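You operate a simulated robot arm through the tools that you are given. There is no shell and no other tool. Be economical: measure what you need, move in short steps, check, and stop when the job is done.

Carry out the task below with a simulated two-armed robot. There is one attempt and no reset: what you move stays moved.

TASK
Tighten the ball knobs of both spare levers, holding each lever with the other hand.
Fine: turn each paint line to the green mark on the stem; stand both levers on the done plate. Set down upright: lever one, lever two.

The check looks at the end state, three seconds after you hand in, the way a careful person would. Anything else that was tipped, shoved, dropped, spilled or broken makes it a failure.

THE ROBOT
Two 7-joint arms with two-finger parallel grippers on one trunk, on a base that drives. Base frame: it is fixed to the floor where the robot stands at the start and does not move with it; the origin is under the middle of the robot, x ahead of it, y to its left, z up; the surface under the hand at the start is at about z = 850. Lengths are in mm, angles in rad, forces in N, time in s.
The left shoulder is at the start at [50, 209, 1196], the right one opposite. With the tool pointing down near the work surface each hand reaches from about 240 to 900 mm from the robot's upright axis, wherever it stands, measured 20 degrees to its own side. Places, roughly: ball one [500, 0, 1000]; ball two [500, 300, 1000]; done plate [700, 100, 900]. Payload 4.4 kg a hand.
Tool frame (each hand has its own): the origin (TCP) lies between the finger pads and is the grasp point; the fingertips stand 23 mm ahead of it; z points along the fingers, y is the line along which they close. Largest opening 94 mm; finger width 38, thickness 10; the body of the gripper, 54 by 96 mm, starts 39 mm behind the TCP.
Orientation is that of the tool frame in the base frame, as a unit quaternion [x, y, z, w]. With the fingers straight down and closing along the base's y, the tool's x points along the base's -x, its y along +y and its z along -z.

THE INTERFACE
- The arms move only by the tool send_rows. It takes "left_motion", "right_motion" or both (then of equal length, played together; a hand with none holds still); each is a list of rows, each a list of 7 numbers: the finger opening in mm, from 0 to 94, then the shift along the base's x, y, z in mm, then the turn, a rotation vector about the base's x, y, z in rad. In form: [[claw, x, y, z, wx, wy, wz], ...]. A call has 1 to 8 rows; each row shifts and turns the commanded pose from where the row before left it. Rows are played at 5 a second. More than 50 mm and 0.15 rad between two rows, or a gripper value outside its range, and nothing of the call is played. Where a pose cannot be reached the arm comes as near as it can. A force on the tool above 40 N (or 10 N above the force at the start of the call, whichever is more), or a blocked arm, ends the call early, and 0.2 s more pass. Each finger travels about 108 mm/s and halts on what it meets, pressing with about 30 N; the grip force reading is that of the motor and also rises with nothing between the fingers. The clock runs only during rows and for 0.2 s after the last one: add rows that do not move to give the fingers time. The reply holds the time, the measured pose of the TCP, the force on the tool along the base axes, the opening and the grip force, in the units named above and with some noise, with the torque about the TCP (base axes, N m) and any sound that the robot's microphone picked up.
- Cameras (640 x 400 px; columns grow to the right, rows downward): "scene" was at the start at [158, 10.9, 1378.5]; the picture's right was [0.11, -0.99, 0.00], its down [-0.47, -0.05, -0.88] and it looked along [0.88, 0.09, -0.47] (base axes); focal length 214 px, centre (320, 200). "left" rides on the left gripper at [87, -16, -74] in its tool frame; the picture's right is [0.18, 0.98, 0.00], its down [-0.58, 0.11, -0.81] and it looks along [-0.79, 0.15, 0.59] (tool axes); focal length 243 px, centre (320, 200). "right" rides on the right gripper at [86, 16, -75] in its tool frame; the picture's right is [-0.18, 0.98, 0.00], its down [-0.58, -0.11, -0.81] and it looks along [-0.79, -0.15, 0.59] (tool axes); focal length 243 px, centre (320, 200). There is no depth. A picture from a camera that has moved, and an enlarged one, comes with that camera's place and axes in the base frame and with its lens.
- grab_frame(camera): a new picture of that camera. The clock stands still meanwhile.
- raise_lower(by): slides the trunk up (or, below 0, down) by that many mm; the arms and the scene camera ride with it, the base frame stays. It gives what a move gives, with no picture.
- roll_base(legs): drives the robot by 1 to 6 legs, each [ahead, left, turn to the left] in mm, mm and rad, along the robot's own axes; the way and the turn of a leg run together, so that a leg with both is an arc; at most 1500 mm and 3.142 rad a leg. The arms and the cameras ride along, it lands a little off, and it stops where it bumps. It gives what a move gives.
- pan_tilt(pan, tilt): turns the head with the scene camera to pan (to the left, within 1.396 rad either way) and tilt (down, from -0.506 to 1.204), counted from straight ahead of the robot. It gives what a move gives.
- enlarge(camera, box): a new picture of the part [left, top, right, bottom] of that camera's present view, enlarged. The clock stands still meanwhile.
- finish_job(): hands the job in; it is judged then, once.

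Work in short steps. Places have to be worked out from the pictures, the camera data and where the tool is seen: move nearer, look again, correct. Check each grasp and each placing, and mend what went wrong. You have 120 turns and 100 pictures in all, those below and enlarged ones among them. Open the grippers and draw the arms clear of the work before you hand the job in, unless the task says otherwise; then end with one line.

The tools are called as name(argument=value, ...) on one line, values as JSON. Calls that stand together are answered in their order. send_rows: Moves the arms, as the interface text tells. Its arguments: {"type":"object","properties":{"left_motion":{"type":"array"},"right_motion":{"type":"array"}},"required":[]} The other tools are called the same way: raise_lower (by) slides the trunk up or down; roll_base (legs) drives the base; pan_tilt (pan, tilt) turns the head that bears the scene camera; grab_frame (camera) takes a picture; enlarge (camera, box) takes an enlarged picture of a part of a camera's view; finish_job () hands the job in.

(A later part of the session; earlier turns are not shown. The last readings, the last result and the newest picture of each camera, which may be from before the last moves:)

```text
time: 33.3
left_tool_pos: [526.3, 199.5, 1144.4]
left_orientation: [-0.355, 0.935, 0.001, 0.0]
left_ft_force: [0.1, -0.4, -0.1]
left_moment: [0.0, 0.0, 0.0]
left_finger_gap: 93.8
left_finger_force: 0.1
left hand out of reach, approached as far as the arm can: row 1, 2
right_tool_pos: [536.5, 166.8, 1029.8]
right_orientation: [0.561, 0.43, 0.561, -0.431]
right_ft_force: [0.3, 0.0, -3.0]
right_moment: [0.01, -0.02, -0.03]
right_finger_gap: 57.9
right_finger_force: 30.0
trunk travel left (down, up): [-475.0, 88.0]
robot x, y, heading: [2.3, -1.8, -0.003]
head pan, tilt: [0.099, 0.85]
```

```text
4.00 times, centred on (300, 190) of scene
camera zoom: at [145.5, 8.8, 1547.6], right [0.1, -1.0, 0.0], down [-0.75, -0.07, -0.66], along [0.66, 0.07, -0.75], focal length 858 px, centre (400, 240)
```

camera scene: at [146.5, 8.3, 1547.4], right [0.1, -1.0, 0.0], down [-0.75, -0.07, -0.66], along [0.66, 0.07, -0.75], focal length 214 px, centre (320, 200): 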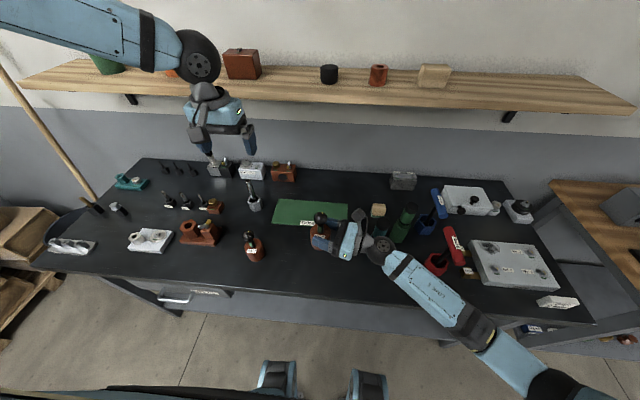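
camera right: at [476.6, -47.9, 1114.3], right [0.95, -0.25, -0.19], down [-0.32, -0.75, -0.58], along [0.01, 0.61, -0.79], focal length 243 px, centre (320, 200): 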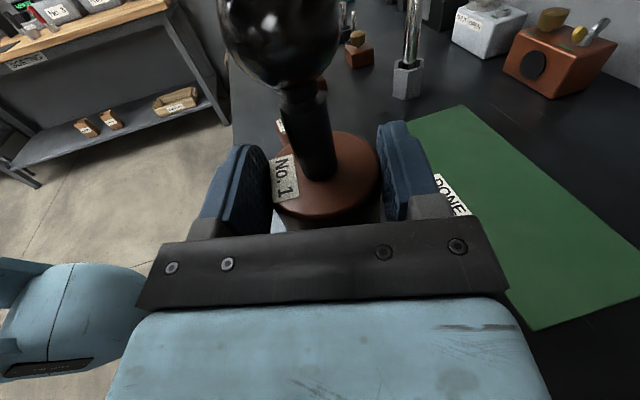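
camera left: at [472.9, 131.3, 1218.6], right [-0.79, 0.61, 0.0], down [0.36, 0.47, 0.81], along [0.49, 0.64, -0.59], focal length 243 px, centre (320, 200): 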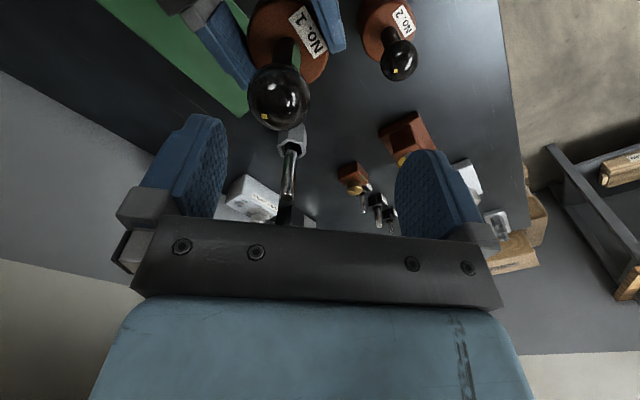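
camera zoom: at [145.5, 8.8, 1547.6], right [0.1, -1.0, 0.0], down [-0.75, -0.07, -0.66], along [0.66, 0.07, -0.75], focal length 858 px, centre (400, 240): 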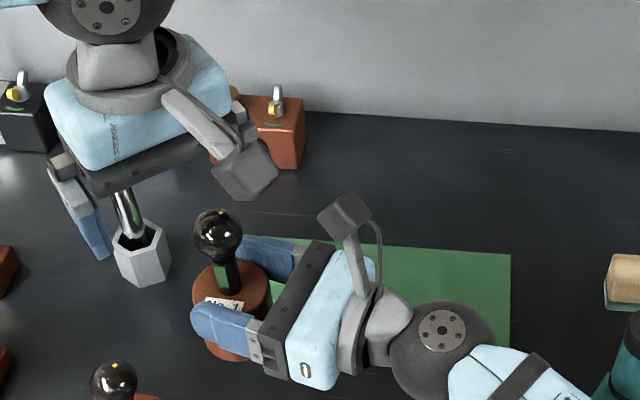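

The left arm's inward limit eases with height, so I'll raise the lever by 60 and take it 80 further left, with the left hand moving above it.

send_rows(left_motion=[[94, 0, 5, 40, 0, 0, 0], [94, 3, 15, 40, 0, 0, 0], [94, 3, 20, 36, 0, 0, 0], [94, 4, 20, 0, 0, 0, 0], [94, 0, 0, 0, 0, 0, 0]], right_motion=[[30, 0, 20, 15, 0, 0, 0], [30, 0, 20, 15, 0, 0, 0], [30, 0, 20, 15, 0, 0, 0], [30, 0, 20, 15, 0, 0, 0], [30, 0, 0, 0, 0, 0, 0]])

send_rows(left_motion=[[94, 0, 0, -35, 0, 0, 0], [94, 0, 0, -30, 0, 0, 0], [94, 0, 0, 0, 0, 0, 0]])

grab_frame(camera="left")

enlarge(camera="scene", box=[200, 100, 360, 200])

```text
time: 34.5
left_tool_pos: [537.1, 258.2, 1260.8]
left_orientation: [-0.355, 0.935, 0.001, -0.001]
left_ft_force: [0.0, 0.1, 0.5]
left_moment: [0.03, 0.01, 0.02]
left_finger_gap: 93.7
left_finger_force: 0.1
right_tool_pos: [536.7, 247.1, 1089.2]
right_orientation: [0.561, 0.43, 0.561, -0.431]
right_ft_force: [0.0, -1.0, -2.6]
right_moment: [-0.03, 0.0, 0.0]
right_finger_gap: 57.9
right_finger_force: 29.2
trunk travel left (down, up): [-475.0, 88.0]
robot x, y, heading: [3.0, -1.7, 0.002]
head pan, tilt: [0.099, 0.85]
```

```text
time: 35.3
left_tool_pos: [536.9, 261.3, 1193.7]
left_orientation: [-0.355, 0.935, 0.0, 0.0]
left_ft_force: [-0.3, -0.4, -0.4]
left_moment: [-0.02, -0.01, 0.04]
left_finger_gap: 94.1
left_finger_force: 0.1
right_tool_pos: [536.7, 247.8, 1088.1]
right_orientation: [0.561, 0.431, 0.561, -0.43]
right_ft_force: [0.5, -0.2, -2.5]
right_moment: [-0.06, 0.0, -0.02]
right_finger_gap: 58.2
right_finger_force: 30.3
trunk travel left (down, up): [-475.0, 88.0]
robot x, y, heading: [1.5, -2.6, 0.002]
head pan, tilt: [0.099, 0.85]
```

```text
66 pictures are left
camera left: at [482.2, 191.8, 1268.7], right [-0.79, 0.61, 0.0], down [0.36, 0.47, 0.81], along [0.5, 0.64, -0.59], focal length 243 px, centre (320, 200)
```

left: 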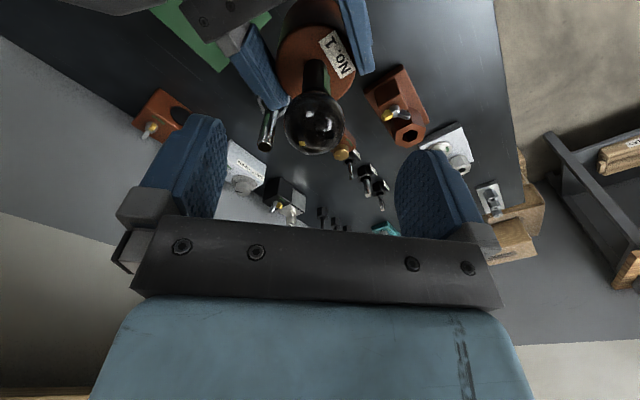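

```text
4.00 times, centred on (280, 150) of scene
camera zoom: at [144.6, 9.4, 1547.7], right [0.1, -0.99, 0.0], down [-0.75, -0.07, -0.66], along [0.66, 0.07, -0.75], focal length 858 px, centre (480, 400)
```

zoom: 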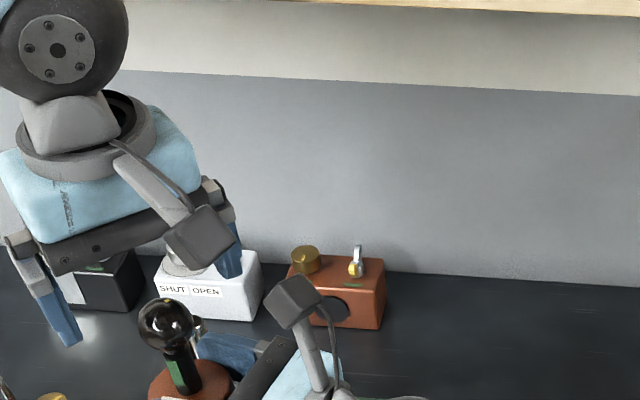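

Now reached with the ball nearly under the TCP, about 4 mm off in y. I'll enlarge the left view to measure the paint and green azimuths before gripping.

enlarge(camera="left", box=[260, 20, 380, 170])

```text
2.67 times, centred on (320, 95) of left
camera zoom: at [482.2, 191.8, 1268.7], right [-0.79, 0.61, 0.0], down [0.36, 0.47, 0.81], along [0.5, 0.64, -0.59], focal length 647 px, centre (320, 480)
```

zoom: 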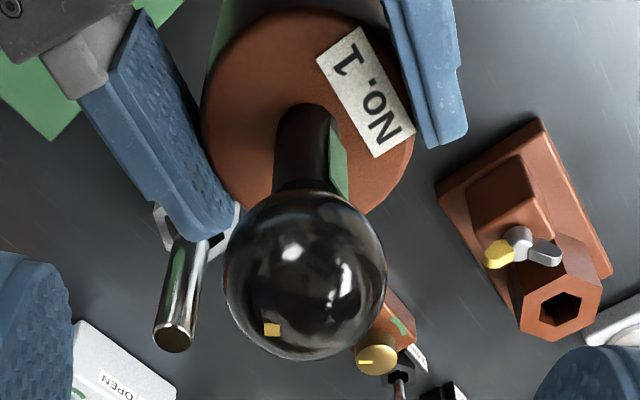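

I'll correct y by -4, descend onto the ball, and close gently.

send_rows(left_motion=[[94, -0.5, -4, -15, 0, 0, 0], [94, 0, 0, -15, 0, 0, 0], [60, 0, 0, 0, 0, 0, 0], [30, 0, 0, 0, 0, 0, 0], [25, 0, 0, 0, 0, 0, 0], [25, 0, 0, 0, 0, 0, 0]])

grab_frame(camera="left")

```text
time: 36.7
left_tool_pos: [536.8, 256.1, 1165.0]
left_orientation: [-0.355, 0.935, -0.001, 0.0]
left_ft_force: [2.0, -0.4, 0.8]
left_moment: [0.0, -0.06, 0.03]
left_finger_gap: 34.2
left_finger_force: 30.3
right_tool_pos: [536.2, 248.7, 1088.9]
right_orientation: [0.561, 0.431, 0.561, -0.431]
right_ft_force: [-1.8, 1.3, -1.7]
right_moment: [-0.07, -0.05, 0.02]
right_finger_gap: 57.9
right_finger_force: 30.4
trunk travel left (down, up): [-475.0, 88.0]
robot x, y, heading: [1.4, 0.4, 0.0]
head pan, tilt: [0.099, 0.85]
```

```text
63 pictures are left
camera left: at [482.5, 187.3, 1239.5], right [-0.79, 0.61, 0.0], down [0.36, 0.47, 0.81], along [0.49, 0.64, -0.59], focal length 243 px, centre (320, 200)
```

left: 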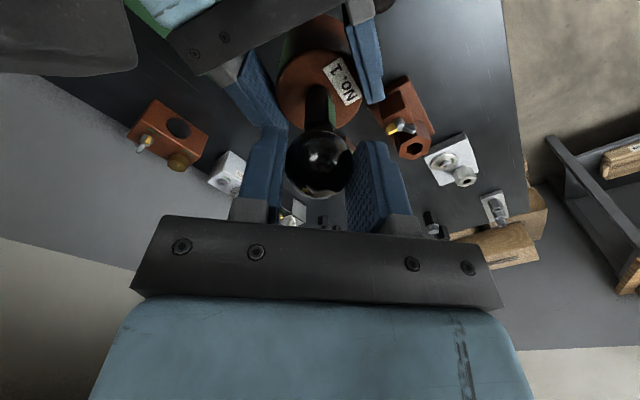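

Ball gripped at 34 mm. I'll turn it clockwise by 0.9 rad and watch the torque.

send_rows(left_motion=[[25, 0, 0, 0, 0, 0, -0.1], [25, 0, 0, 0, 0, 0, -0.13], [25, 0, 0, 0, 0, 0, -0.13], [25, 0, 0, 0, 0, 0, -0.13], [25, 0, 0, 0, 0, 0, -0.13], [25, 0, 0, 0, 0, 0, -0.13], [25, 0, 0, 0, 0, 0, -0.1]])

grab_frame(camera="left")

```text
time: 38.3
left_tool_pos: [535.9, 257.2, 1164.7]
left_orientation: [0.063, 0.998, 0.0, 0.0]
left_ft_force: [0.2, 14.3, -0.4]
left_moment: [0.46, 0.06, 0.06]
left_finger_gap: 34.4
left_finger_force: 29.7
right_tool_pos: [537.3, 246.9, 1088.1]
right_orientation: [0.561, 0.431, 0.561, -0.431]
right_ft_force: [-0.3, -14.7, 1.0]
right_moment: [0.64, -0.05, -0.06]
right_finger_gap: 58.2
right_finger_force: 30.1
trunk travel left (down, up): [-475.0, 88.0]
robot x, y, heading: [0.4, -1.3, -0.004]
head pan, tilt: [0.099, 0.85]
```

```text
62 pictures are left
camera left: at [448.3, 251.9, 1239.6], right [-0.06, 1.0, 0.0], down [0.59, 0.03, 0.81], along [0.8, 0.05, -0.59], focal length 243 px, centre (320, 200)
```

left: 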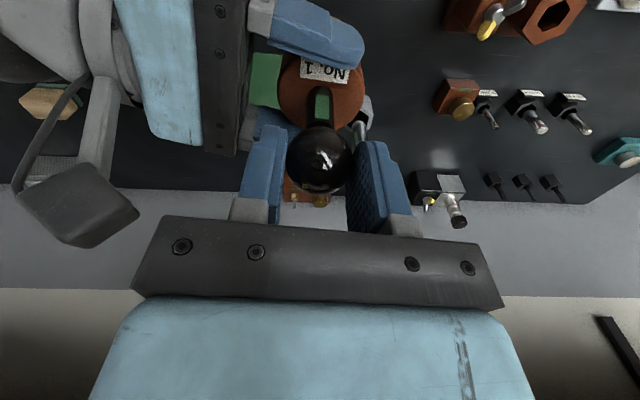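

It turned 49° with torque staying low, but there's a 14 N side load, meaning the ball axis is slightly toward +y. I'll shift +2 mm in y and keep turning.

send_rows(left_motion=[[25, 0, 2, 0, 0, 0, 0], [25, 0, 0, 0, 0, 0, -0.1], [25, 0, 0, 0, 0, 0, -0.13], [25, 0, 0, 0, 0, 0, -0.13], [25, 0, 0, 0, 0, 0, -0.13], [25, 0, 0, 0, 0, 0, -0.13], [25, 0, 0, 0, 0, 0, -0.1], [25, 0, 0, 0, 0, 0, 0]])

grab_frame(camera="left")

```text
time: 40.1
left_tool_pos: [537.1, 260.1, 1164.5]
left_orientation: [0.41, 0.912, 0.0, 0.0]
left_ft_force: [2.1, 11.5, -0.4]
left_moment: [0.5, 0.2, 0.05]
left_finger_gap: 34.3
left_finger_force: 29.4
right_tool_pos: [536.9, 247.8, 1088.9]
right_orientation: [0.562, 0.429, 0.561, -0.431]
right_ft_force: [-1.6, -13.3, -0.6]
right_moment: [0.43, -0.3, -0.04]
right_finger_gap: 58.3
right_finger_force: 30.2
trunk travel left (down, up): [-475.0, 88.0]
robot x, y, heading: [1.8, 5.0, 0.0]
head pan, tilt: [0.099, 0.85]
```

```text
61 pictures are left
camera left: at [467.1, 313.3, 1239.6], right [0.61, 0.79, 0.0], down [0.47, -0.36, 0.81], along [0.64, -0.49, -0.59], focal length 243 px, centre (320, 200)
```

left: 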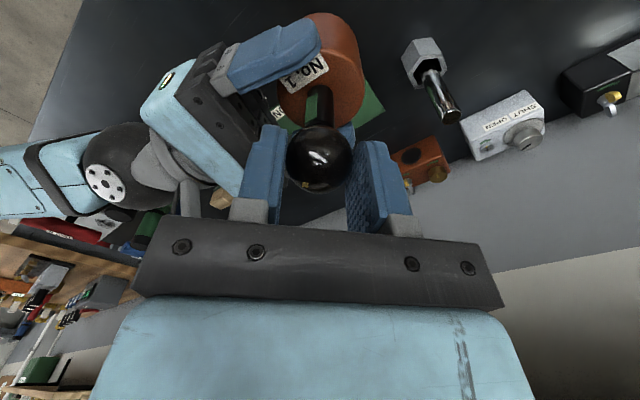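

90° turned so far. I'll open, lift off a little, and inspect the paint position.

send_rows(left_motion=[[34, 0, 2, 0, 0, 0, 0], [60, 0, 0, 0, 0, 0, 0], [94, 0, 0, 0, 0, 0, 0], [94, 0, 0, 30, 0, 0, 0], [94, 0, 0, 30, 0, 0, 0], [94, 0, 0, 0, 0, 0, 0]])

enlarge(camera="left", box=[250, 10, 370, 160])

enlarge(camera="scene", box=[210, 150, 290, 220])

```text
time: 41.5
left_tool_pos: [533.9, 260.7, 1225.5]
left_orientation: [0.41, 0.912, 0.0, 0.0]
left_ft_force: [-0.3, 0.0, -0.7]
left_moment: [-0.01, -0.02, 0.01]
left_finger_gap: 94.1
left_finger_force: 0.0
right_tool_pos: [536.5, 248.6, 1088.7]
right_orientation: [0.561, 0.43, 0.561, -0.431]
right_ft_force: [0.4, 0.4, -2.7]
right_moment: [-0.02, 0.02, -0.02]
right_finger_gap: 58.2
right_finger_force: 30.4
trunk travel left (down, up): [-475.0, 88.0]
robot x, y, heading: [-2.6, -0.0, 0.001]
head pan, tilt: [0.099, 0.85]
```

```text
2.67 times, centred on (310, 85) of left
camera zoom: at [466.8, 315.0, 1299.8], right [0.61, 0.79, 0.0], down [0.47, -0.36, 0.81], along [0.64, -0.49, -0.59], focal length 647 px, centre (347, 507)
```

zoom: 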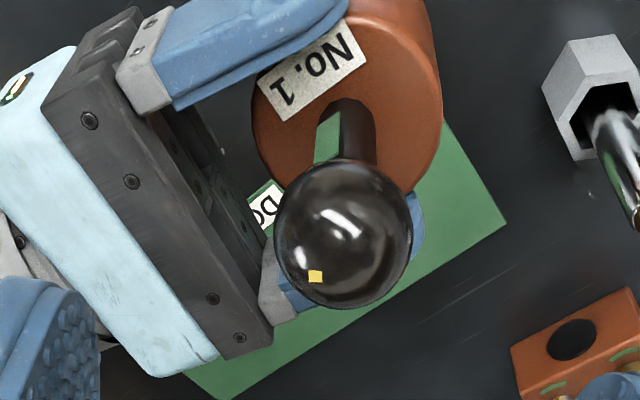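

```text
5.71 times, centred on (250, 185) of scene
camera zoom: at [146.2, 9.5, 1547.5], right [0.1, -1.0, 0.0], down [-0.75, -0.07, -0.66], along [0.66, 0.07, -0.75], focal length 1226 px, centre (720, 286)
```

zoom: 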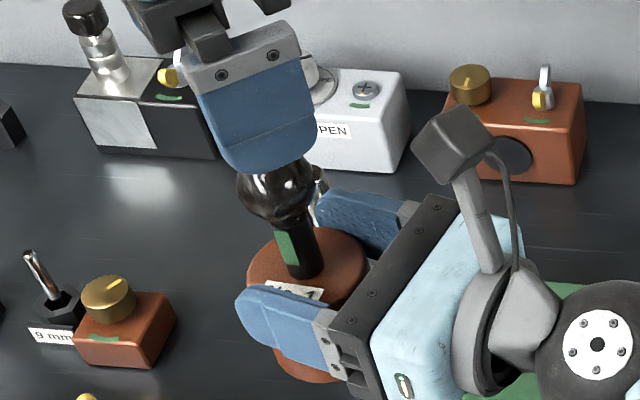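

The paint followed the turn. I'll lift the left hand further so the scene camera can see the dot for a second estimate.

send_rows(left_motion=[[94, 0, 15, 40, 0, 0, 0], [94, 0, 15, 40, 0, 0, 0], [94, 0, 0, 0, 0, 0, 0]])

enlarge(camera="scene", box=[225, 160, 275, 210])

```text
time: 42.3
left_tool_pos: [537.3, 290.3, 1306.0]
left_orientation: [0.41, 0.912, 0.0, 0.0]
left_ft_force: [0.6, -0.6, 0.1]
left_moment: [0.0, 0.02, 0.03]
left_finger_gap: 94.2
left_finger_force: 0.0
right_tool_pos: [537.3, 248.7, 1088.5]
right_orientation: [0.562, 0.429, 0.561, -0.43]
right_ft_force: [0.4, 0.5, -3.6]
right_moment: [-0.01, 0.03, 0.01]
right_finger_gap: 58.0
right_finger_force: 29.6
trunk travel left (down, up): [-475.0, 88.0]
robot x, y, heading: [2.2, 1.9, 0.002]
head pan, tilt: [0.099, 0.85]
```

```text
8.00 times, centred on (250, 185) of scene
camera zoom: at [146.5, 8.9, 1547.5], right [0.1, -1.0, 0.0], down [-0.75, -0.07, -0.66], along [0.66, 0.07, -0.75], focal length 1716 px, centre (880, 320)
```

zoom: 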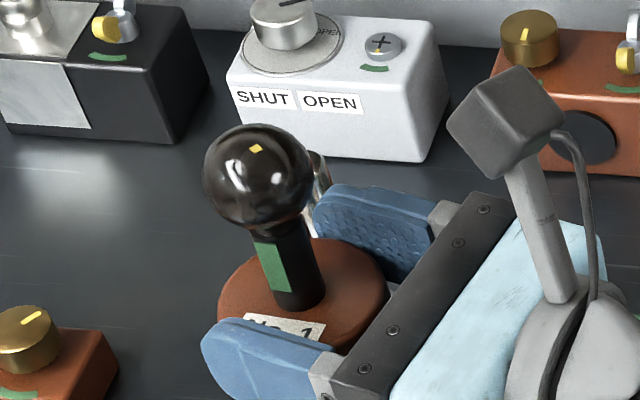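

Averaging both views, the paint is at about -121° and the target is 175°, so roughly 62° of clockwise turn remains. I'll rotate the left hand back +68° while returning over the ball, then regrasp at (538.5, 258.5).

send_rows(left_motion=[[94, 0, -4, 0, 0, 0, 0.149], [94, 0, -4, 0, 0, 0, 0.149], [94, 0.5, -4, -15, 0, 0, 0.149], [94, 0.5, -4, -15, 0, 0, 0.149], [94, 0.5, -4, -15, 0, 0, 0.149], [94, 0, -4, -20, 0, 0, 0.149], [94, 0, -4, -20, 0, 0, 0.149], [94, 0, -4, -20, 0, 0, 0.149]])

grab_frame(camera="left")

```text
time: 44.1
left_tool_pos: [539.7, 259.6, 1199.3]
left_orientation: [-0.175, 0.985, 0.0, 0.0]
left_ft_force: [1.0, -0.1, 0.4]
left_moment: [-0.01, 0.0, -0.03]
left_finger_gap: 94.2
left_finger_force: 0.1
right_tool_pos: [537.0, 247.7, 1087.5]
right_orientation: [0.561, 0.431, 0.56, -0.431]
right_ft_force: [0.1, -0.1, -3.5]
right_moment: [-0.07, -0.01, -0.02]
right_finger_gap: 58.3
right_finger_force: 30.4
trunk travel left (down, up): [-475.0, 88.0]
robot x, y, heading: [0.7, 0.2, -0.002]
head pan, tilt: [0.099, 0.85]
```

```text
57 pictures are left
camera left: at [463.4, 215.4, 1274.4], right [-0.51, 0.86, 0.0], down [0.51, 0.3, 0.81], along [0.69, 0.41, -0.59], focal length 243 px, centre (320, 200)
```

left: 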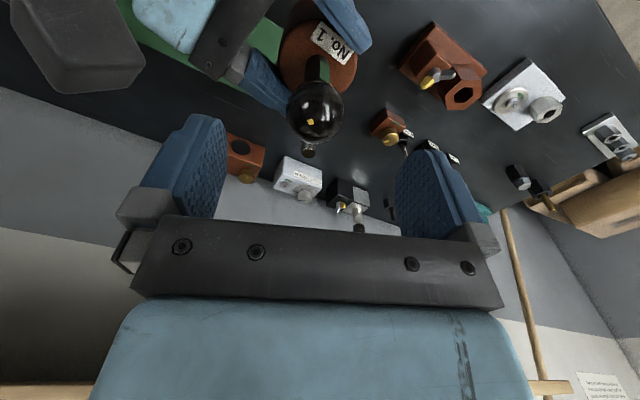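

Combining rays puts the ball at about (538, 258, 1149). I'll descend a bit deeper this time (TCP z 1156) and grip.

send_rows(left_motion=[[94, -0.7, -0.7, -22, 0, 0, 0], [94, 0, 0, -21, 0, 0, 0], [60, 0, 0, 0, 0, 0, 0], [30, 0, 0, 0, 0, 0, 0], [25, 0, 0, 0, 0, 0, 0], [25, 0, 0, 0, 0, 0, 0]])

grab_frame(camera="left")

```text
time: 45.5
left_tool_pos: [537.7, 258.2, 1158.6]
left_orientation: [-0.173, 0.985, -0.001, 0.001]
left_ft_force: [1.9, -12.2, 0.0]
left_moment: [-0.4, 0.02, 0.0]
left_finger_gap: 34.6
left_finger_force: 29.9
right_tool_pos: [535.9, 248.4, 1088.4]
right_orientation: [0.56, 0.43, 0.561, -0.432]
right_ft_force: [-1.7, 12.9, -3.2]
right_moment: [-0.54, -0.13, 0.1]
right_finger_gap: 58.1
right_finger_force: 29.7
trunk travel left (down, up): [-475.0, 88.0]
robot x, y, heading: [-2.5, 1.7, -0.004]
head pan, tilt: [0.099, 0.85]
```

```text
56 pictures are left
camera left: at [461.7, 213.9, 1231.8], right [-0.51, 0.86, 0.0], down [0.51, 0.3, 0.81], along [0.7, 0.41, -0.59], focal length 243 px, centre (320, 200)
```

left: 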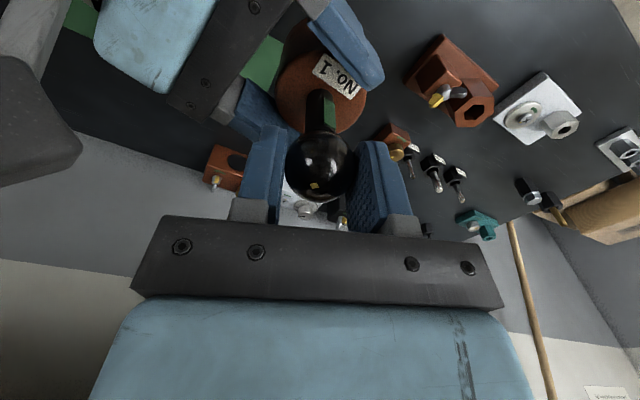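

A 12 N load in -y says I'm about 2 mm too far in +y. I'll shift and turn clockwise 1.0 rad.

send_rows(left_motion=[[25, 0, -2, 0, 0, 0, 0], [25, 0, 0, 0, 0, 0, -0.14], [25, 0, 0, 0, 0, 0, -0.15], [25, 0, 0, 0, 0, 0, -0.15], [25, 0, 0, 0, 0, 0, -0.15], [25, 0, 0, 0, 0, 0, -0.15], [25, 0, 0, 0, 0, 0, -0.15], [25, 0, 0, 0, 0, 0, -0.11]])

send_rows(left_motion=[[34, 0, 0, 0, 0, 0, 0], [60, 0, 0, 0, 0, 0, 0], [94, 0, 0, 0, 0, 0, 0], [94, 0, 0, 40, 0, 0, 0], [94, 0, 0, 40, 0, 0, 0], [94, 0, 10, 40, 0, 0, 0], [94, 0, 0, 0, 0, 0, 0]])

enlarge(camera="scene", box=[225, 160, 275, 210])

enlarge(camera="left", box=[250, 0, 370, 150])

```text
time: 47.3
left_tool_pos: [537.3, 256.4, 1156.7]
left_orientation: [0.322, 0.947, 0.001, 0.001]
left_ft_force: [2.8, 12.3, 1.8]
left_moment: [0.56, 0.56, 0.03]
left_finger_gap: 34.9
left_finger_force: 30.1
right_tool_pos: [538.0, 248.5, 1087.8]
right_orientation: [0.561, 0.43, 0.562, -0.43]
right_ft_force: [-3.1, -10.6, -5.9]
right_moment: [0.19, -0.83, 0.01]
right_finger_gap: 58.1
right_finger_force: 29.9
trunk travel left (down, up): [-475.0, 88.0]
robot x, y, heading: [-0.6, -3.7, -0.0]
head pan, tilt: [0.099, 0.85]
```

```text
time: 48.9
left_tool_pos: [536.7, 265.6, 1276.8]
left_orientation: [0.32, 0.947, 0.0, 0.0]
left_ft_force: [-0.3, 0.2, -0.3]
left_moment: [-0.01, -0.01, 0.0]
left_finger_gap: 94.1
left_finger_force: 0.0
right_tool_pos: [537.7, 247.1, 1087.9]
right_orientation: [0.561, 0.43, 0.561, -0.431]
right_ft_force: [-0.4, -0.1, -3.0]
right_moment: [-0.01, -0.01, 0.02]
right_finger_gap: 58.3
right_finger_force: 30.4
trunk travel left (down, up): [-475.0, 88.0]
robot x, y, heading: [-0.7, -2.6, 0.002]
head pan, tilt: [0.099, 0.85]
```

```text
8.00 times, centred on (250, 185) of scene
camera zoom: at [146.1, 9.0, 1547.5], right [0.1, -1.0, 0.0], down [-0.75, -0.07, -0.66], along [0.66, 0.07, -0.75], focal length 1716 px, centre (880, 320)
```

zoom: 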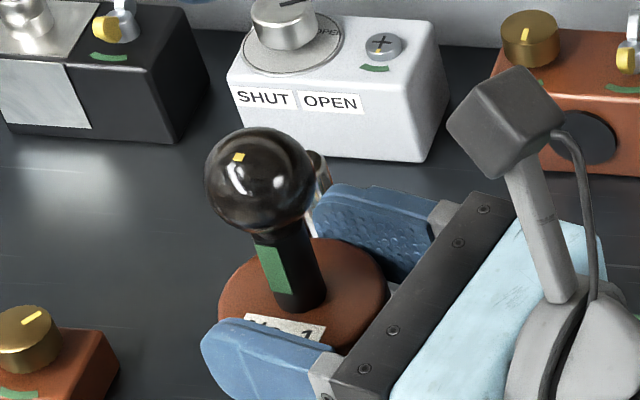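

```text
2.67 times, centred on (310, 75) of left
camera zoom: at [459.3, 305.4, 1351.5], right [0.45, 0.89, 0.0], down [0.53, -0.27, 0.81], along [0.72, -0.36, -0.59], focal length 647 px, centre (347, 533)
```

zoom: 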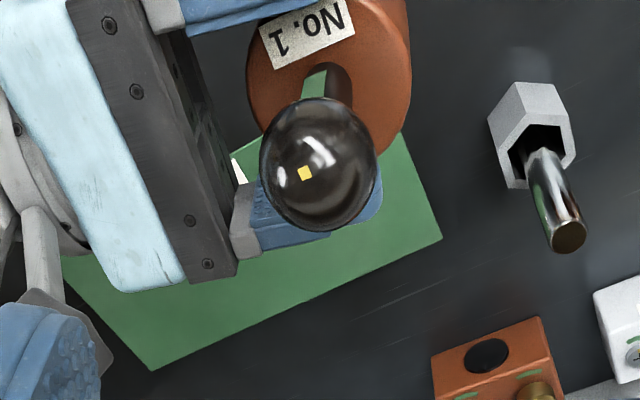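

The estimates bracket alignment (scene 167°, left 185°, target 175°). For a precise check I'll put the left camera straight in front of the green mark (azimuth about 175°) looking at the ball.

send_rows(left_motion=[[94, -23, -1.5, 0, 0, 0, 0.126], [94, -23, -1.5, 0, 0, 0, 0.127], [94, 0, 0, -34, 0, 0, 0.127], [94, 0, 0, -34, 0, 0, 0], [94, 0, 0, -34, 0, 0, 0], [94, 0, 0, 0, 0, 0, 0]])

enlarge(camera="left", box=[250, 80, 390, 230])

```text
time: 50.3
left_tool_pos: [489.3, 263.0, 1175.0]
left_orientation: [0.135, 0.991, 0.0, 0.0]
left_ft_force: [0.2, 0.6, -0.1]
left_moment: [0.01, 0.05, 0.01]
left_finger_gap: 93.8
left_finger_force: 0.1
right_tool_pos: [535.5, 248.6, 1089.4]
right_orientation: [0.561, 0.43, 0.561, -0.431]
right_ft_force: [-1.1, -0.1, -2.6]
right_moment: [0.01, 0.0, 0.01]
right_finger_gap: 58.1
right_finger_force: 29.5
trunk travel left (down, up): [-475.0, 88.0]
robot x, y, heading: [1.2, -1.8, -0.003]
head pan, tilt: [0.099, 0.85]
```

```text
2.67 times, centred on (320, 155) of left
camera zoom: at [402.9, 270.5, 1249.8], right [0.09, 1.0, 0.0], down [0.59, -0.05, 0.81], along [0.8, -0.07, -0.59], focal length 647 px, centre (320, 320)
```

zoom: 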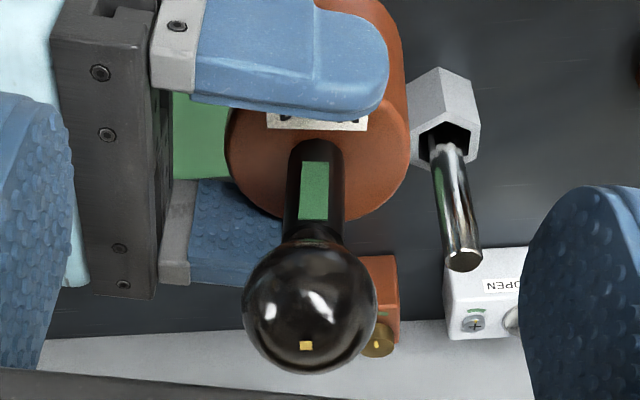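

Very close: the dot sits slightly left of the stem axis line. I'll zoom further to quantify it.

enlarge(camera="left", box=[292, 130, 346, 222])

```text
4.35 times, centred on (319, 176) of left
camera zoom: at [402.9, 270.5, 1249.8], right [0.09, 1.0, 0.0], down [0.59, -0.05, 0.81], along [0.8, -0.07, -0.59], focal length 1055 px, centre (324, 304)
```

zoom: 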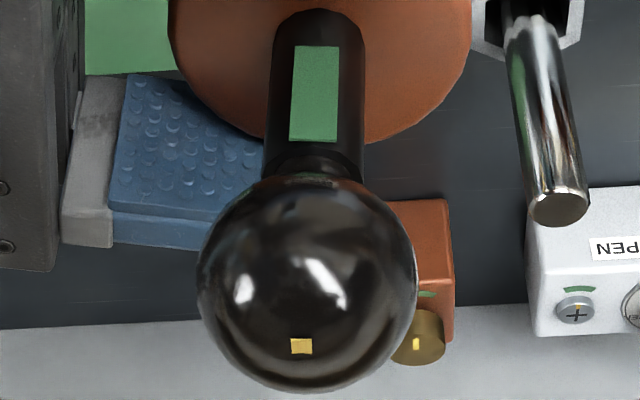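

Dot and green mark are both about 2° left of the axis, so they're aligned within a few degrees. Next I'll clear the left hand, then rotate the held lever to a more forward heading (about 40°) so the right arm avoids the bottles when placing.

send_rows(left_motion=[[94, 0, 0, 45, 0, 0, 0], [94, 0, 0, 45, 0, 0, 0], [94, 0, 45, 15, 0, 0, 0], [94, 5, 45, 0, 0, 0, 0], [94, 20, 40, 0, 0, 0, 0], [94, 20, 20, 0, 0, 0, 0]])

send_rows(right_motion=[[30, 10, -15, 0, 0, 0, -0.12], [30, 10, -15, 0, 0, 0, -0.12], [30, 10, -15, 0, 0, 0, -0.12], [30, 10, -15, 0, 0, 0, -0.12], [30, 10, -15, 0, 0, 0, -0.12], [30, 0, 0, 0, 0, 0, 0]])

grab_frame(camera="scene")

```text
time: 51.7
left_tool_pos: [536.1, 413.0, 1279.4]
left_orientation: [0.135, 0.991, -0.001, 0.001]
left_ft_force: [0.1, -0.1, 0.5]
left_moment: [0.0, -0.03, 0.01]
left_finger_gap: 94.1
left_finger_force: 0.1
right_tool_pos: [534.9, 248.4, 1087.9]
right_orientation: [0.561, 0.43, 0.56, -0.431]
right_ft_force: [-0.6, 0.4, -2.8]
right_moment: [-0.01, 0.03, 0.01]
right_finger_gap: 58.0
right_finger_force: 29.5
trunk travel left (down, up): [-475.0, 88.0]
robot x, y, heading: [-0.1, 0.2, -0.0]
head pan, tilt: [0.099, 0.85]
```

```text
time: 52.9
left_tool_pos: [533.7, 413.6, 1279.7]
left_orientation: [0.136, 0.991, 0.0, 0.001]
left_ft_force: [-0.5, -1.1, -0.4]
left_moment: [0.0, 0.02, 0.01]
left_finger_gap: 94.0
left_finger_force: 0.0
right_tool_pos: [637.5, 99.9, 1080.5]
right_orientation: [0.638, 0.33, 0.675, -0.168]
right_ft_force: [-1.1, 0.3, -2.6]
right_moment: [-0.03, 0.02, 0.0]
right_finger_gap: 58.2
right_finger_force: 30.2
right hand out of reach, approached as far as the arm can: row 1
trunk travel left (down, up): [-475.0, 88.0]
robot x, y, heading: [-0.1, 0.8, 0.003]
head pan, tilt: [0.099, 0.85]
stopped in row 5 (right hand): the arm was blocked; the commanded pose is now the measured one
```

```text
51 pictures are left
camera scene: at [144.4, 9.3, 1547.8], right [0.1, -1.0, 0.0], down [-0.75, -0.07, -0.66], along [0.66, 0.07, -0.75], focal length 214 px, centre (320, 200)
```

scene: 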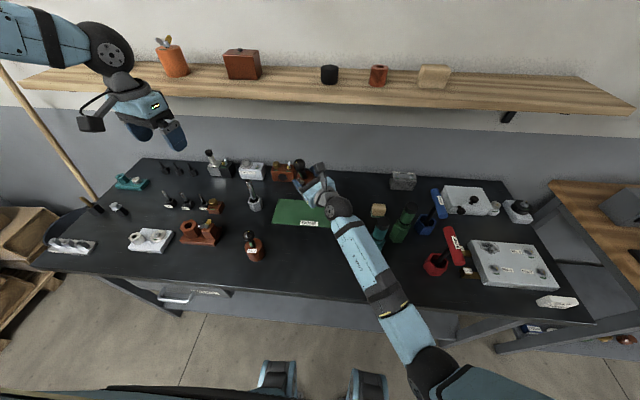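

The arm made an unexpectedly large swing and reports being blocked, with the lever now tilted about 13°. I'll look closely before moving.

enlarge(camera="scene", box=[220, 130, 420, 260])

grab_frame(camera="right")

```text
3.08 times, centred on (320, 195) of scene
camera zoom: at [144.4, 9.3, 1547.8], right [0.1, -1.0, 0.0], down [-0.75, -0.07, -0.66], along [0.66, 0.07, -0.75], focal length 660 px, centre (320, 215)
```

zoom: 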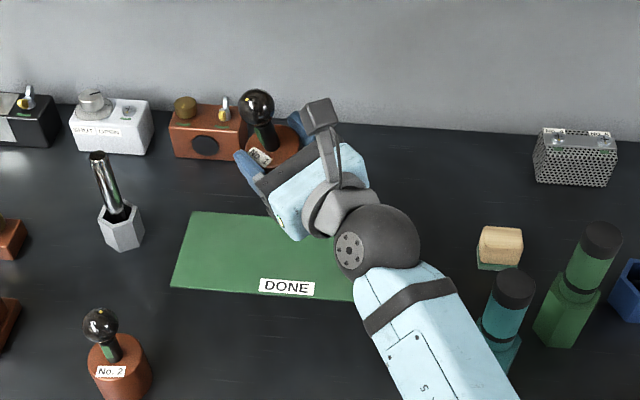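

```text
49 pictures are left
camera right: at [582.5, 55.7, 1171.2], right [0.66, -0.75, 0.05], down [-0.6, -0.57, -0.56], along [0.45, 0.35, -0.82], focal length 243 px, centre (320, 200)
```

right: 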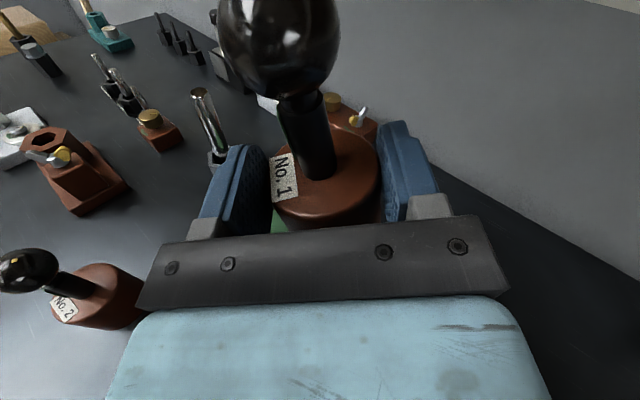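

The lever is still held, touching nothing, at heading 41° as wanted but tilted. I'll level it with a small corrective rotation.

send_rows(right_motion=[[30, 0, 0, 0, 0.049, 0.033, 0], [30, 0, 0, 0, 0.049, 0.033, 0], [30, 0, 0, 0, 0.049, 0.033, 0], [30, 0, 0, 0, 0.047, 0.031, 0], [30, 0, 0, 0, 0, 0, 0]])

```text
time: 54.0
left_tool_pos: [536.8, 412.2, 1280.0]
left_orientation: [0.135, 0.991, 0.0, 0.0]
left_ft_force: [-0.5, 0.2, 0.3]
left_moment: [0.02, 0.03, 0.02]
left_finger_gap: 94.2
left_finger_force: 0.0
right_tool_pos: [647.2, 80.8, 1075.5]
right_orientation: [0.663, 0.261, 0.662, -0.232]
right_ft_force: [0.3, 0.2, -2.3]
right_moment: [0.02, 0.0, 0.02]
right_finger_gap: 58.2
right_finger_force: 30.1
trunk travel left (down, up): [-475.0, 88.0]
robot x, y, heading: [3.2, 3.9, 0.0]
head pan, tilt: [0.099, 0.85]
```

Nearly upright now (about 2°). I'll move toward the left half of the plate in small steps while descending.

send_rows(right_motion=[[30, 7, 15, -5, 0.02, 0.006, 0], [30, 7, 15, -5, 0.02, 0.006, 0], [30, 6, 15, -10, 0, 0, 0], [30, 0, 10, -20, 0, 0, 0], [30, 0, 0, 0, 0, 0, 0]])

```text
time: 55.2
left_tool_pos: [536.7, 412.4, 1280.2]
left_orientation: [0.135, 0.991, 0.0, -0.001]
left_ft_force: [-0.2, -0.3, 0.3]
left_moment: [0.01, 0.0, -0.01]
left_finger_gap: 93.9
left_finger_force: 0.1
right_tool_pos: [661.5, 141.9, 1027.2]
right_orientation: [0.666, 0.24, 0.659, -0.256]
right_ft_force: [0.4, 0.3, -3.4]
right_moment: [-0.01, 0.04, 0.0]
right_finger_gap: 57.8
right_finger_force: 29.7
trunk travel left (down, up): [-475.0, 88.0]
robot x, y, heading: [0.8, 3.7, 0.001]
head pan, tilt: [0.099, 0.85]
```

Upright within about 1.5°, with the lever axis at about (671, 150). I'll lower to 15 mm above the plate and check the view.

send_rows(right_motion=[[30, 2, 0, -30, 0, 0, 0], [30, 2, 0, -30, 0, 0, 0], [30, 0, 0, -25, 0, 0, 0], [30, 0, 0, -15, 0, 0, 0], [30, 0, 0, 0, 0, 0, 0]])

enlarge(camera="scene", box=[220, 140, 420, 270])

```text
time: 56.5
left_tool_pos: [535.2, 412.9, 1279.5]
left_orientation: [0.136, 0.991, 0.0, 0.001]
left_ft_force: [-0.1, -0.4, 0.0]
left_moment: [0.01, -0.01, 0.02]
left_finger_gap: 93.7
left_finger_force: 0.0
right_tool_pos: [662.1, 155.8, 940.4]
right_orientation: [0.66, 0.235, 0.661, -0.268]
right_ft_force: [0.1, -0.9, -3.0]
right_moment: [0.02, 0.02, -0.02]
right_finger_gap: 57.9
right_finger_force: 29.8
trunk travel left (down, up): [-475.0, 88.0]
robot x, y, heading: [0.9, 3.0, -0.002]
head pan, tilt: [0.099, 0.85]
```

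```text
3.08 times, centred on (320, 205) of scene
camera zoom: at [145.6, 8.6, 1547.6], right [0.1, -1.0, 0.0], down [-0.75, -0.07, -0.66], along [0.66, 0.07, -0.75], focal length 660 px, centre (320, 185)
```

zoom: 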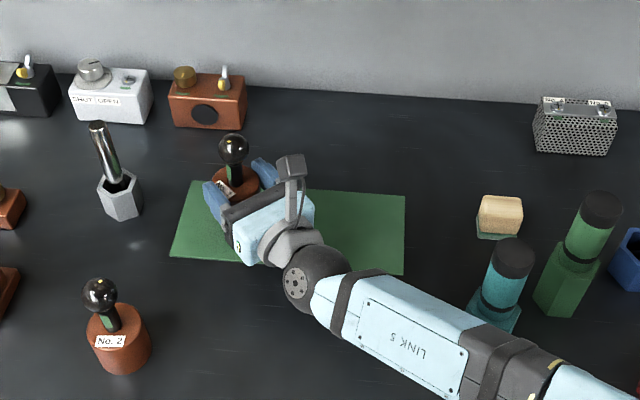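

The arm is short of reach at the low end, but lowering the trunk will take the whole hand down in posture. I'll lower it 22 mm, then in finer steps.

raise_lower(by=-22)

enlarge(camera="scene", box=[240, 150, 340, 230])

```text
time: 57.1
left_tool_pos: [534.4, 411.7, 1258.1]
left_orientation: [0.136, 0.991, -0.001, 0.0]
left_ft_force: [-0.4, -0.2, 1.0]
left_moment: [0.0, 0.02, 0.04]
left_finger_gap: 93.8
left_finger_force: 0.1
right_tool_pos: [662.2, 155.8, 917.6]
right_orientation: [0.66, 0.236, 0.661, -0.268]
right_ft_force: [-0.3, 0.3, -2.2]
right_moment: [-0.04, 0.01, -0.01]
right_finger_gap: 58.3
right_finger_force: 29.9
trunk travel left (down, up): [-453.0, 110.0]
robot x, y, heading: [-1.7, -2.3, -0.006]
head pan, tilt: [0.099, 0.85]
```

```text
5.00 times, centred on (290, 190) of scene
camera zoom: at [145.4, 8.8, 1525.6], right [0.1, -1.0, 0.0], down [-0.75, -0.07, -0.66], along [0.66, 0.07, -0.75], focal length 1072 px, centre (470, 250)
```

zoom: 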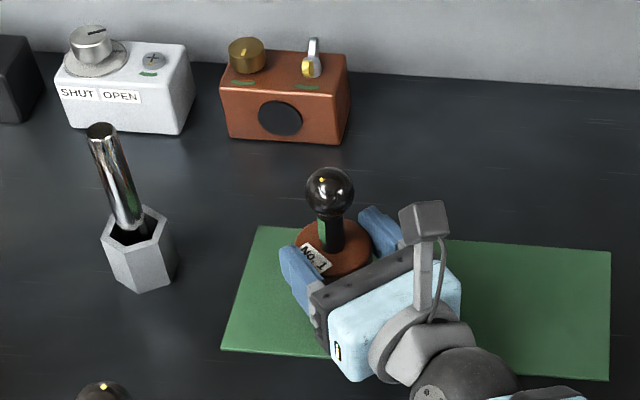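

The base is over the plate at about (667, 167), with margin all around. I'll lower in small trunk steps until contact shows in the force.

raise_lower(by=-4)

raise_lower(by=-3)

```text
time: 57.7
left_tool_pos: [535.5, 412.4, 1253.1]
left_orientation: [0.136, 0.991, -0.001, 0.0]
left_ft_force: [-0.3, -0.1, 0.3]
left_moment: [0.0, -0.02, -0.04]
left_finger_gap: 94.1
left_finger_force: 0.1
right_tool_pos: [662.0, 156.4, 914.1]
right_orientation: [0.661, 0.234, 0.661, -0.267]
right_ft_force: [1.1, 0.4, -2.8]
right_moment: [-0.04, 0.01, 0.01]
right_finger_gap: 57.8
right_finger_force: 30.3
trunk travel left (down, up): [-449.0, 114.0]
robot x, y, heading: [3.4, 1.9, 0.002]
head pan, tilt: [0.099, 0.85]
```

```text
time: 58.2
left_tool_pos: [535.7, 411.0, 1250.5]
left_orientation: [0.136, 0.991, 0.0, 0.001]
left_ft_force: [-0.6, -0.5, 0.5]
left_moment: [-0.04, 0.02, 0.0]
left_finger_gap: 93.9
left_finger_force: 0.0
right_tool_pos: [662.7, 156.6, 912.4]
right_orientation: [0.66, 0.236, 0.661, -0.268]
right_ft_force: [0.2, -0.4, 0.9]
right_moment: [-0.07, -0.04, 0.0]
right_finger_gap: 58.0
right_finger_force: 29.6
trunk travel left (down, up): [-446.0, 117.0]
robot x, y, heading: [-0.7, -0.4, 0.0]
head pan, tilt: [0.099, 0.85]
```

Force z rose from -2.8 to +0.9, so contact has begun. One more 2 mm step to seat it.

raise_lower(by=-2)

```text
time: 58.7
left_tool_pos: [534.7, 411.0, 1248.6]
left_orientation: [0.136, 0.991, 0.0, 0.001]
left_ft_force: [0.1, -0.3, -0.6]
left_moment: [-0.01, 0.03, -0.04]
left_finger_gap: 94.0
left_finger_force: 0.1
right_tool_pos: [662.4, 156.5, 912.0]
right_orientation: [0.659, 0.236, 0.662, -0.268]
right_ft_force: [2.4, -0.5, 11.7]
right_moment: [-0.31, -0.14, 0.04]
right_finger_gap: 57.9
right_finger_force: 30.0
trunk travel left (down, up): [-444.0, 119.0]
robot x, y, heading: [2.1, -1.4, -0.003]
head pan, tilt: [0.099, 0.85]
```

Seated (about 14 N push). I'll open the right hand and check before retreating.

send_rows(right_motion=[[62, 0, 0, 0, 0, 0, 0], [75, 0, 0, 0, 0, 0, 0], [94, 0, 0, 0, 0, 0, 0], [94, 0, 0, 0, 0, 0, 0]])

enlarge(camera="scene", box=[240, 150, 340, 230])

```text
time: 59.7
left_tool_pos: [536.5, 411.5, 1248.0]
left_orientation: [0.136, 0.991, 0.001, 0.0]
left_ft_force: [-0.9, 0.4, -0.6]
left_moment: [-0.02, -0.03, 0.04]
left_finger_gap: 94.0
left_finger_force: 0.1
right_tool_pos: [661.9, 156.0, 908.7]
right_orientation: [0.66, 0.236, 0.661, -0.267]
right_ft_force: [-0.3, -0.3, -0.7]
right_moment: [0.02, -0.02, 0.0]
right_finger_gap: 93.9
right_finger_force: 0.1
trunk travel left (down, up): [-444.0, 119.0]
robot x, y, heading: [3.1, -5.4, -0.001]
head pan, tilt: [0.099, 0.85]
```

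```text
5.00 times, centred on (290, 190) of scene
camera zoom: at [145.3, 8.7, 1516.7], right [0.1, -1.0, 0.0], down [-0.75, -0.07, -0.66], along [0.66, 0.07, -0.75], focal length 1072 px, centre (470, 250)
```

zoom: 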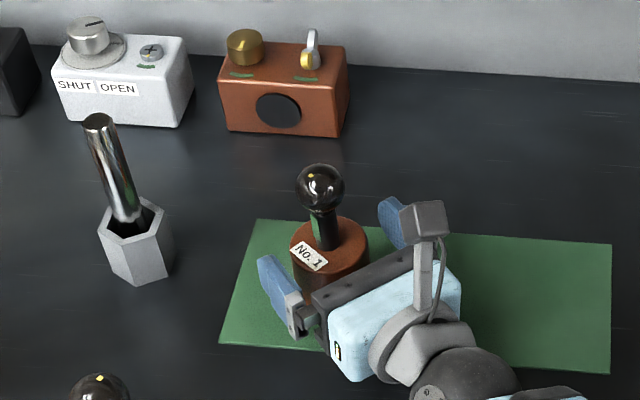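

Lever one stands freely. I'll retreat straight back along the pointing direction.

send_rows(right_motion=[[94, -15, -13, 0, 0, 0, 0], [94, -15, -13, 0, 0, 0, 0], [94, -15, -13, 0, 0, 0, 0]])

enlarge(camera="scene", box=[240, 150, 340, 230])

```text
time: 60.5
left_tool_pos: [535.1, 410.8, 1247.9]
left_orientation: [0.136, 0.991, 0.0, 0.001]
left_ft_force: [0.3, 0.8, -0.4]
left_moment: [0.0, 0.03, 0.0]
left_finger_gap: 94.1
left_finger_force: 0.0
right_tool_pos: [616.9, 117.9, 909.5]
right_orientation: [0.66, 0.236, 0.661, -0.268]
right_ft_force: [0.3, 0.3, -0.3]
right_moment: [-0.01, -0.01, -0.03]
right_finger_gap: 94.1
right_finger_force: 0.1
trunk travel left (down, up): [-444.0, 119.0]
robot x, y, heading: [1.1, -2.5, -0.0]
head pan, tilt: [0.099, 0.85]
```

```text
5.00 times, centred on (290, 190) of scene
camera zoom: at [145.0, 8.2, 1516.7], right [0.1, -1.0, 0.0], down [-0.75, -0.07, -0.66], along [0.66, 0.07, -0.75], focal length 1072 px, centre (470, 250)
```

zoom: 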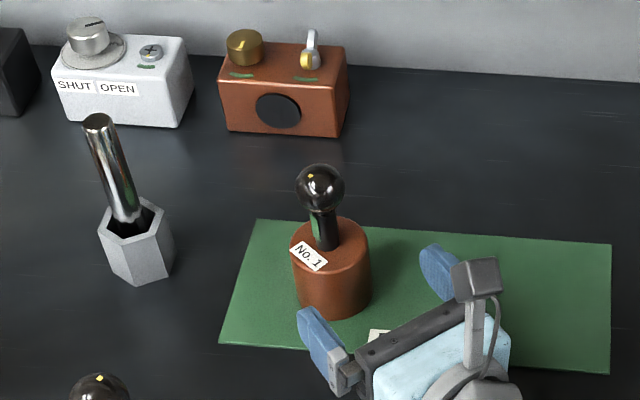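

Clear of lever one. I'll continue back, then up, restoring the trunk height.

send_rows(right_motion=[[94, -18, -15, 0, 0, 0, 0], [94, -18, -15, 0, 0, 0, 0], [94, -18, -15, 10, 0, 0, 0], [94, -10, 0, 40, 0, 0, 0], [94, -10, 0, 40, 0, 0, 0], [94, -10, 0, 40, 0, 0, 0]])

raise_lower(by=31)

grab_frame(camera="scene")

```text
time: 61.9
left_tool_pos: [533.8, 412.3, 1249.4]
left_orientation: [0.135, 0.991, 0.0, 0.001]
left_ft_force: [-0.4, -0.7, -0.6]
left_moment: [0.03, 0.0, -0.03]
left_finger_gap: 93.6
left_finger_force: 0.0
right_tool_pos: [532.0, 72.2, 1040.5]
right_orientation: [0.66, 0.236, 0.661, -0.267]
right_ft_force: [0.0, -0.5, -0.7]
right_moment: [-0.01, 0.05, 0.02]
right_finger_gap: 94.0
right_finger_force: 0.0
trunk travel left (down, up): [-444.0, 119.0]
robot x, y, heading: [1.4, -2.6, 0.002]
head pan, tilt: [0.099, 0.85]
```

```text
time: 62.7
left_tool_pos: [535.6, 412.3, 1280.5]
left_orientation: [0.136, 0.991, 0.0, 0.0]
left_ft_force: [1.1, 0.7, 0.2]
left_moment: [-0.03, 0.0, 0.03]
left_finger_gap: 93.9
left_finger_force: 0.1
right_tool_pos: [534.1, 72.0, 1070.5]
right_orientation: [0.661, 0.235, 0.661, -0.267]
right_ft_force: [1.0, 0.1, -0.6]
right_moment: [0.01, -0.05, -0.01]
right_finger_gap: 94.1
right_finger_force: 0.0
trunk travel left (down, up): [-475.0, 88.0]
robot x, y, heading: [0.8, -1.6, -0.001]
head pan, tilt: [0.099, 0.85]
```

```text
44 pictures are left
camera scene: at [145.9, 8.9, 1547.6], right [0.1, -1.0, 0.0], down [-0.75, -0.07, -0.66], along [0.66, 0.07, -0.75], focal length 214 px, centre (320, 200)
```

scene: 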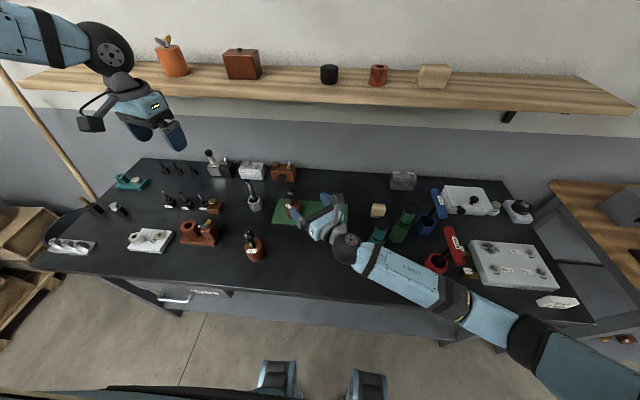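

I'll move to a pre-grasp for lever two, at about (474, 259), with heading about 50°, staying high and levelling the tool.

send_rows(right_motion=[[94, -34, 24, 0, -0.011, -0.004, 0.04], [94, -34, 24, 0, -0.011, -0.004, 0.04], [94, -34, 24, 0, -0.011, -0.004, 0.04], [94, -34, 24, 0, -0.011, -0.004, 0.04], [94, 0, 0, 0, 0, 0, 0]])

grab_frame(camera="right")

```text
time: 63.9
left_tool_pos: [536.0, 411.7, 1279.3]
left_orientation: [0.136, 0.991, 0.001, 0.0]
left_ft_force: [0.5, 0.5, 0.2]
left_moment: [0.02, -0.01, 0.04]
left_finger_gap: 94.1
left_finger_force: 0.1
right_tool_pos: [397.8, 168.8, 1071.2]
right_orientation: [0.64, 0.303, 0.637, -0.303]
right_ft_force: [-0.6, -0.3, 0.2]
right_moment: [-0.02, 0.0, 0.03]
right_finger_gap: 93.9
right_finger_force: 0.0
trunk travel left (down, up): [-475.0, 88.0]
robot x, y, heading: [-4.6, 0.7, -0.001]
head pan, tilt: [0.099, 0.85]
```

```text
43 pictures are left
camera right: at [364.4, 99.7, 1157.7], right [0.76, -0.62, -0.18], down [-0.6, -0.56, -0.58], along [0.26, 0.55, -0.79], focal length 243 px, centre (320, 200)
```

right: 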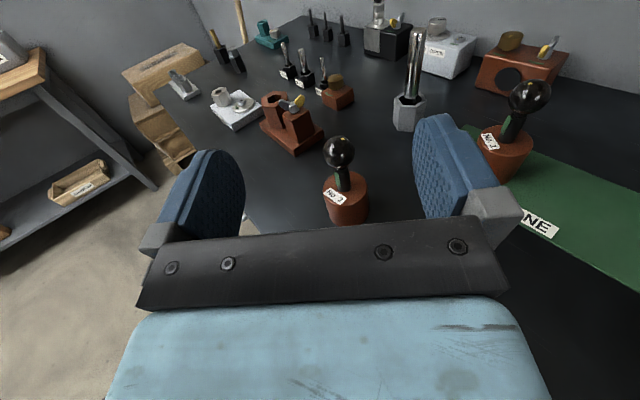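

Lever two is refined to about (478, 260). I'll descend to grasp height at the pre-grasp point.

send_rows(right_motion=[[94, 3, 0, -40, 0, 0, 0], [94, 3, 0, -40, 0, 0, 0], [94, 0, 0, -40, 0, 0, 0], [94, 0, 0, -42, 0, 0, 0], [94, 0, 0, 0, 0, 0, 0]])

grab_frame(camera="right")

grab_frame(camera="scene")

```text
time: 65.1
left_tool_pos: [534.9, 412.4, 1280.0]
left_orientation: [0.135, 0.991, 0.0, 0.001]
left_ft_force: [0.7, -0.7, -0.1]
left_moment: [0.01, 0.0, -0.02]
left_finger_gap: 94.1
left_finger_force: 0.0
right_tool_pos: [402.5, 167.7, 908.1]
right_orientation: [0.64, 0.304, 0.638, -0.303]
right_ft_force: [-0.4, -0.7, 0.4]
right_moment: [0.0, 0.0, 0.02]
right_finger_gap: 94.2
right_finger_force: 0.0
trunk travel left (down, up): [-475.0, 88.0]
robot x, y, heading: [0.8, -0.1, -0.002]
head pan, tilt: [0.099, 0.85]
```

```text
42 pictures are left
camera right: at [369.1, 99.9, 995.3], right [0.76, -0.62, -0.18], down [-0.6, -0.56, -0.58], along [0.26, 0.55, -0.79], focal length 243 px, centre (320, 200)
```

right: 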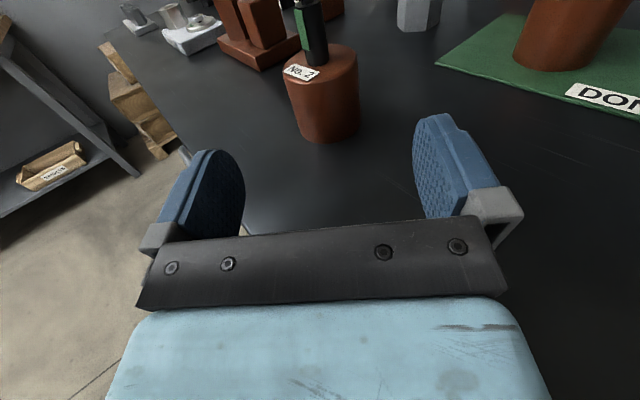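

```text
41 pictures are left
camera scene: at [145.0, 8.6, 1547.7], right [0.1, -1.0, 0.0], down [-0.75, -0.07, -0.66], along [0.66, 0.07, -0.75], focal length 214 px, centre (320, 200)
```

scene: 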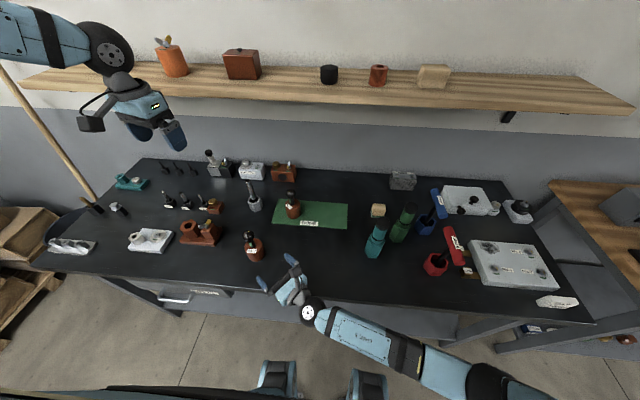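

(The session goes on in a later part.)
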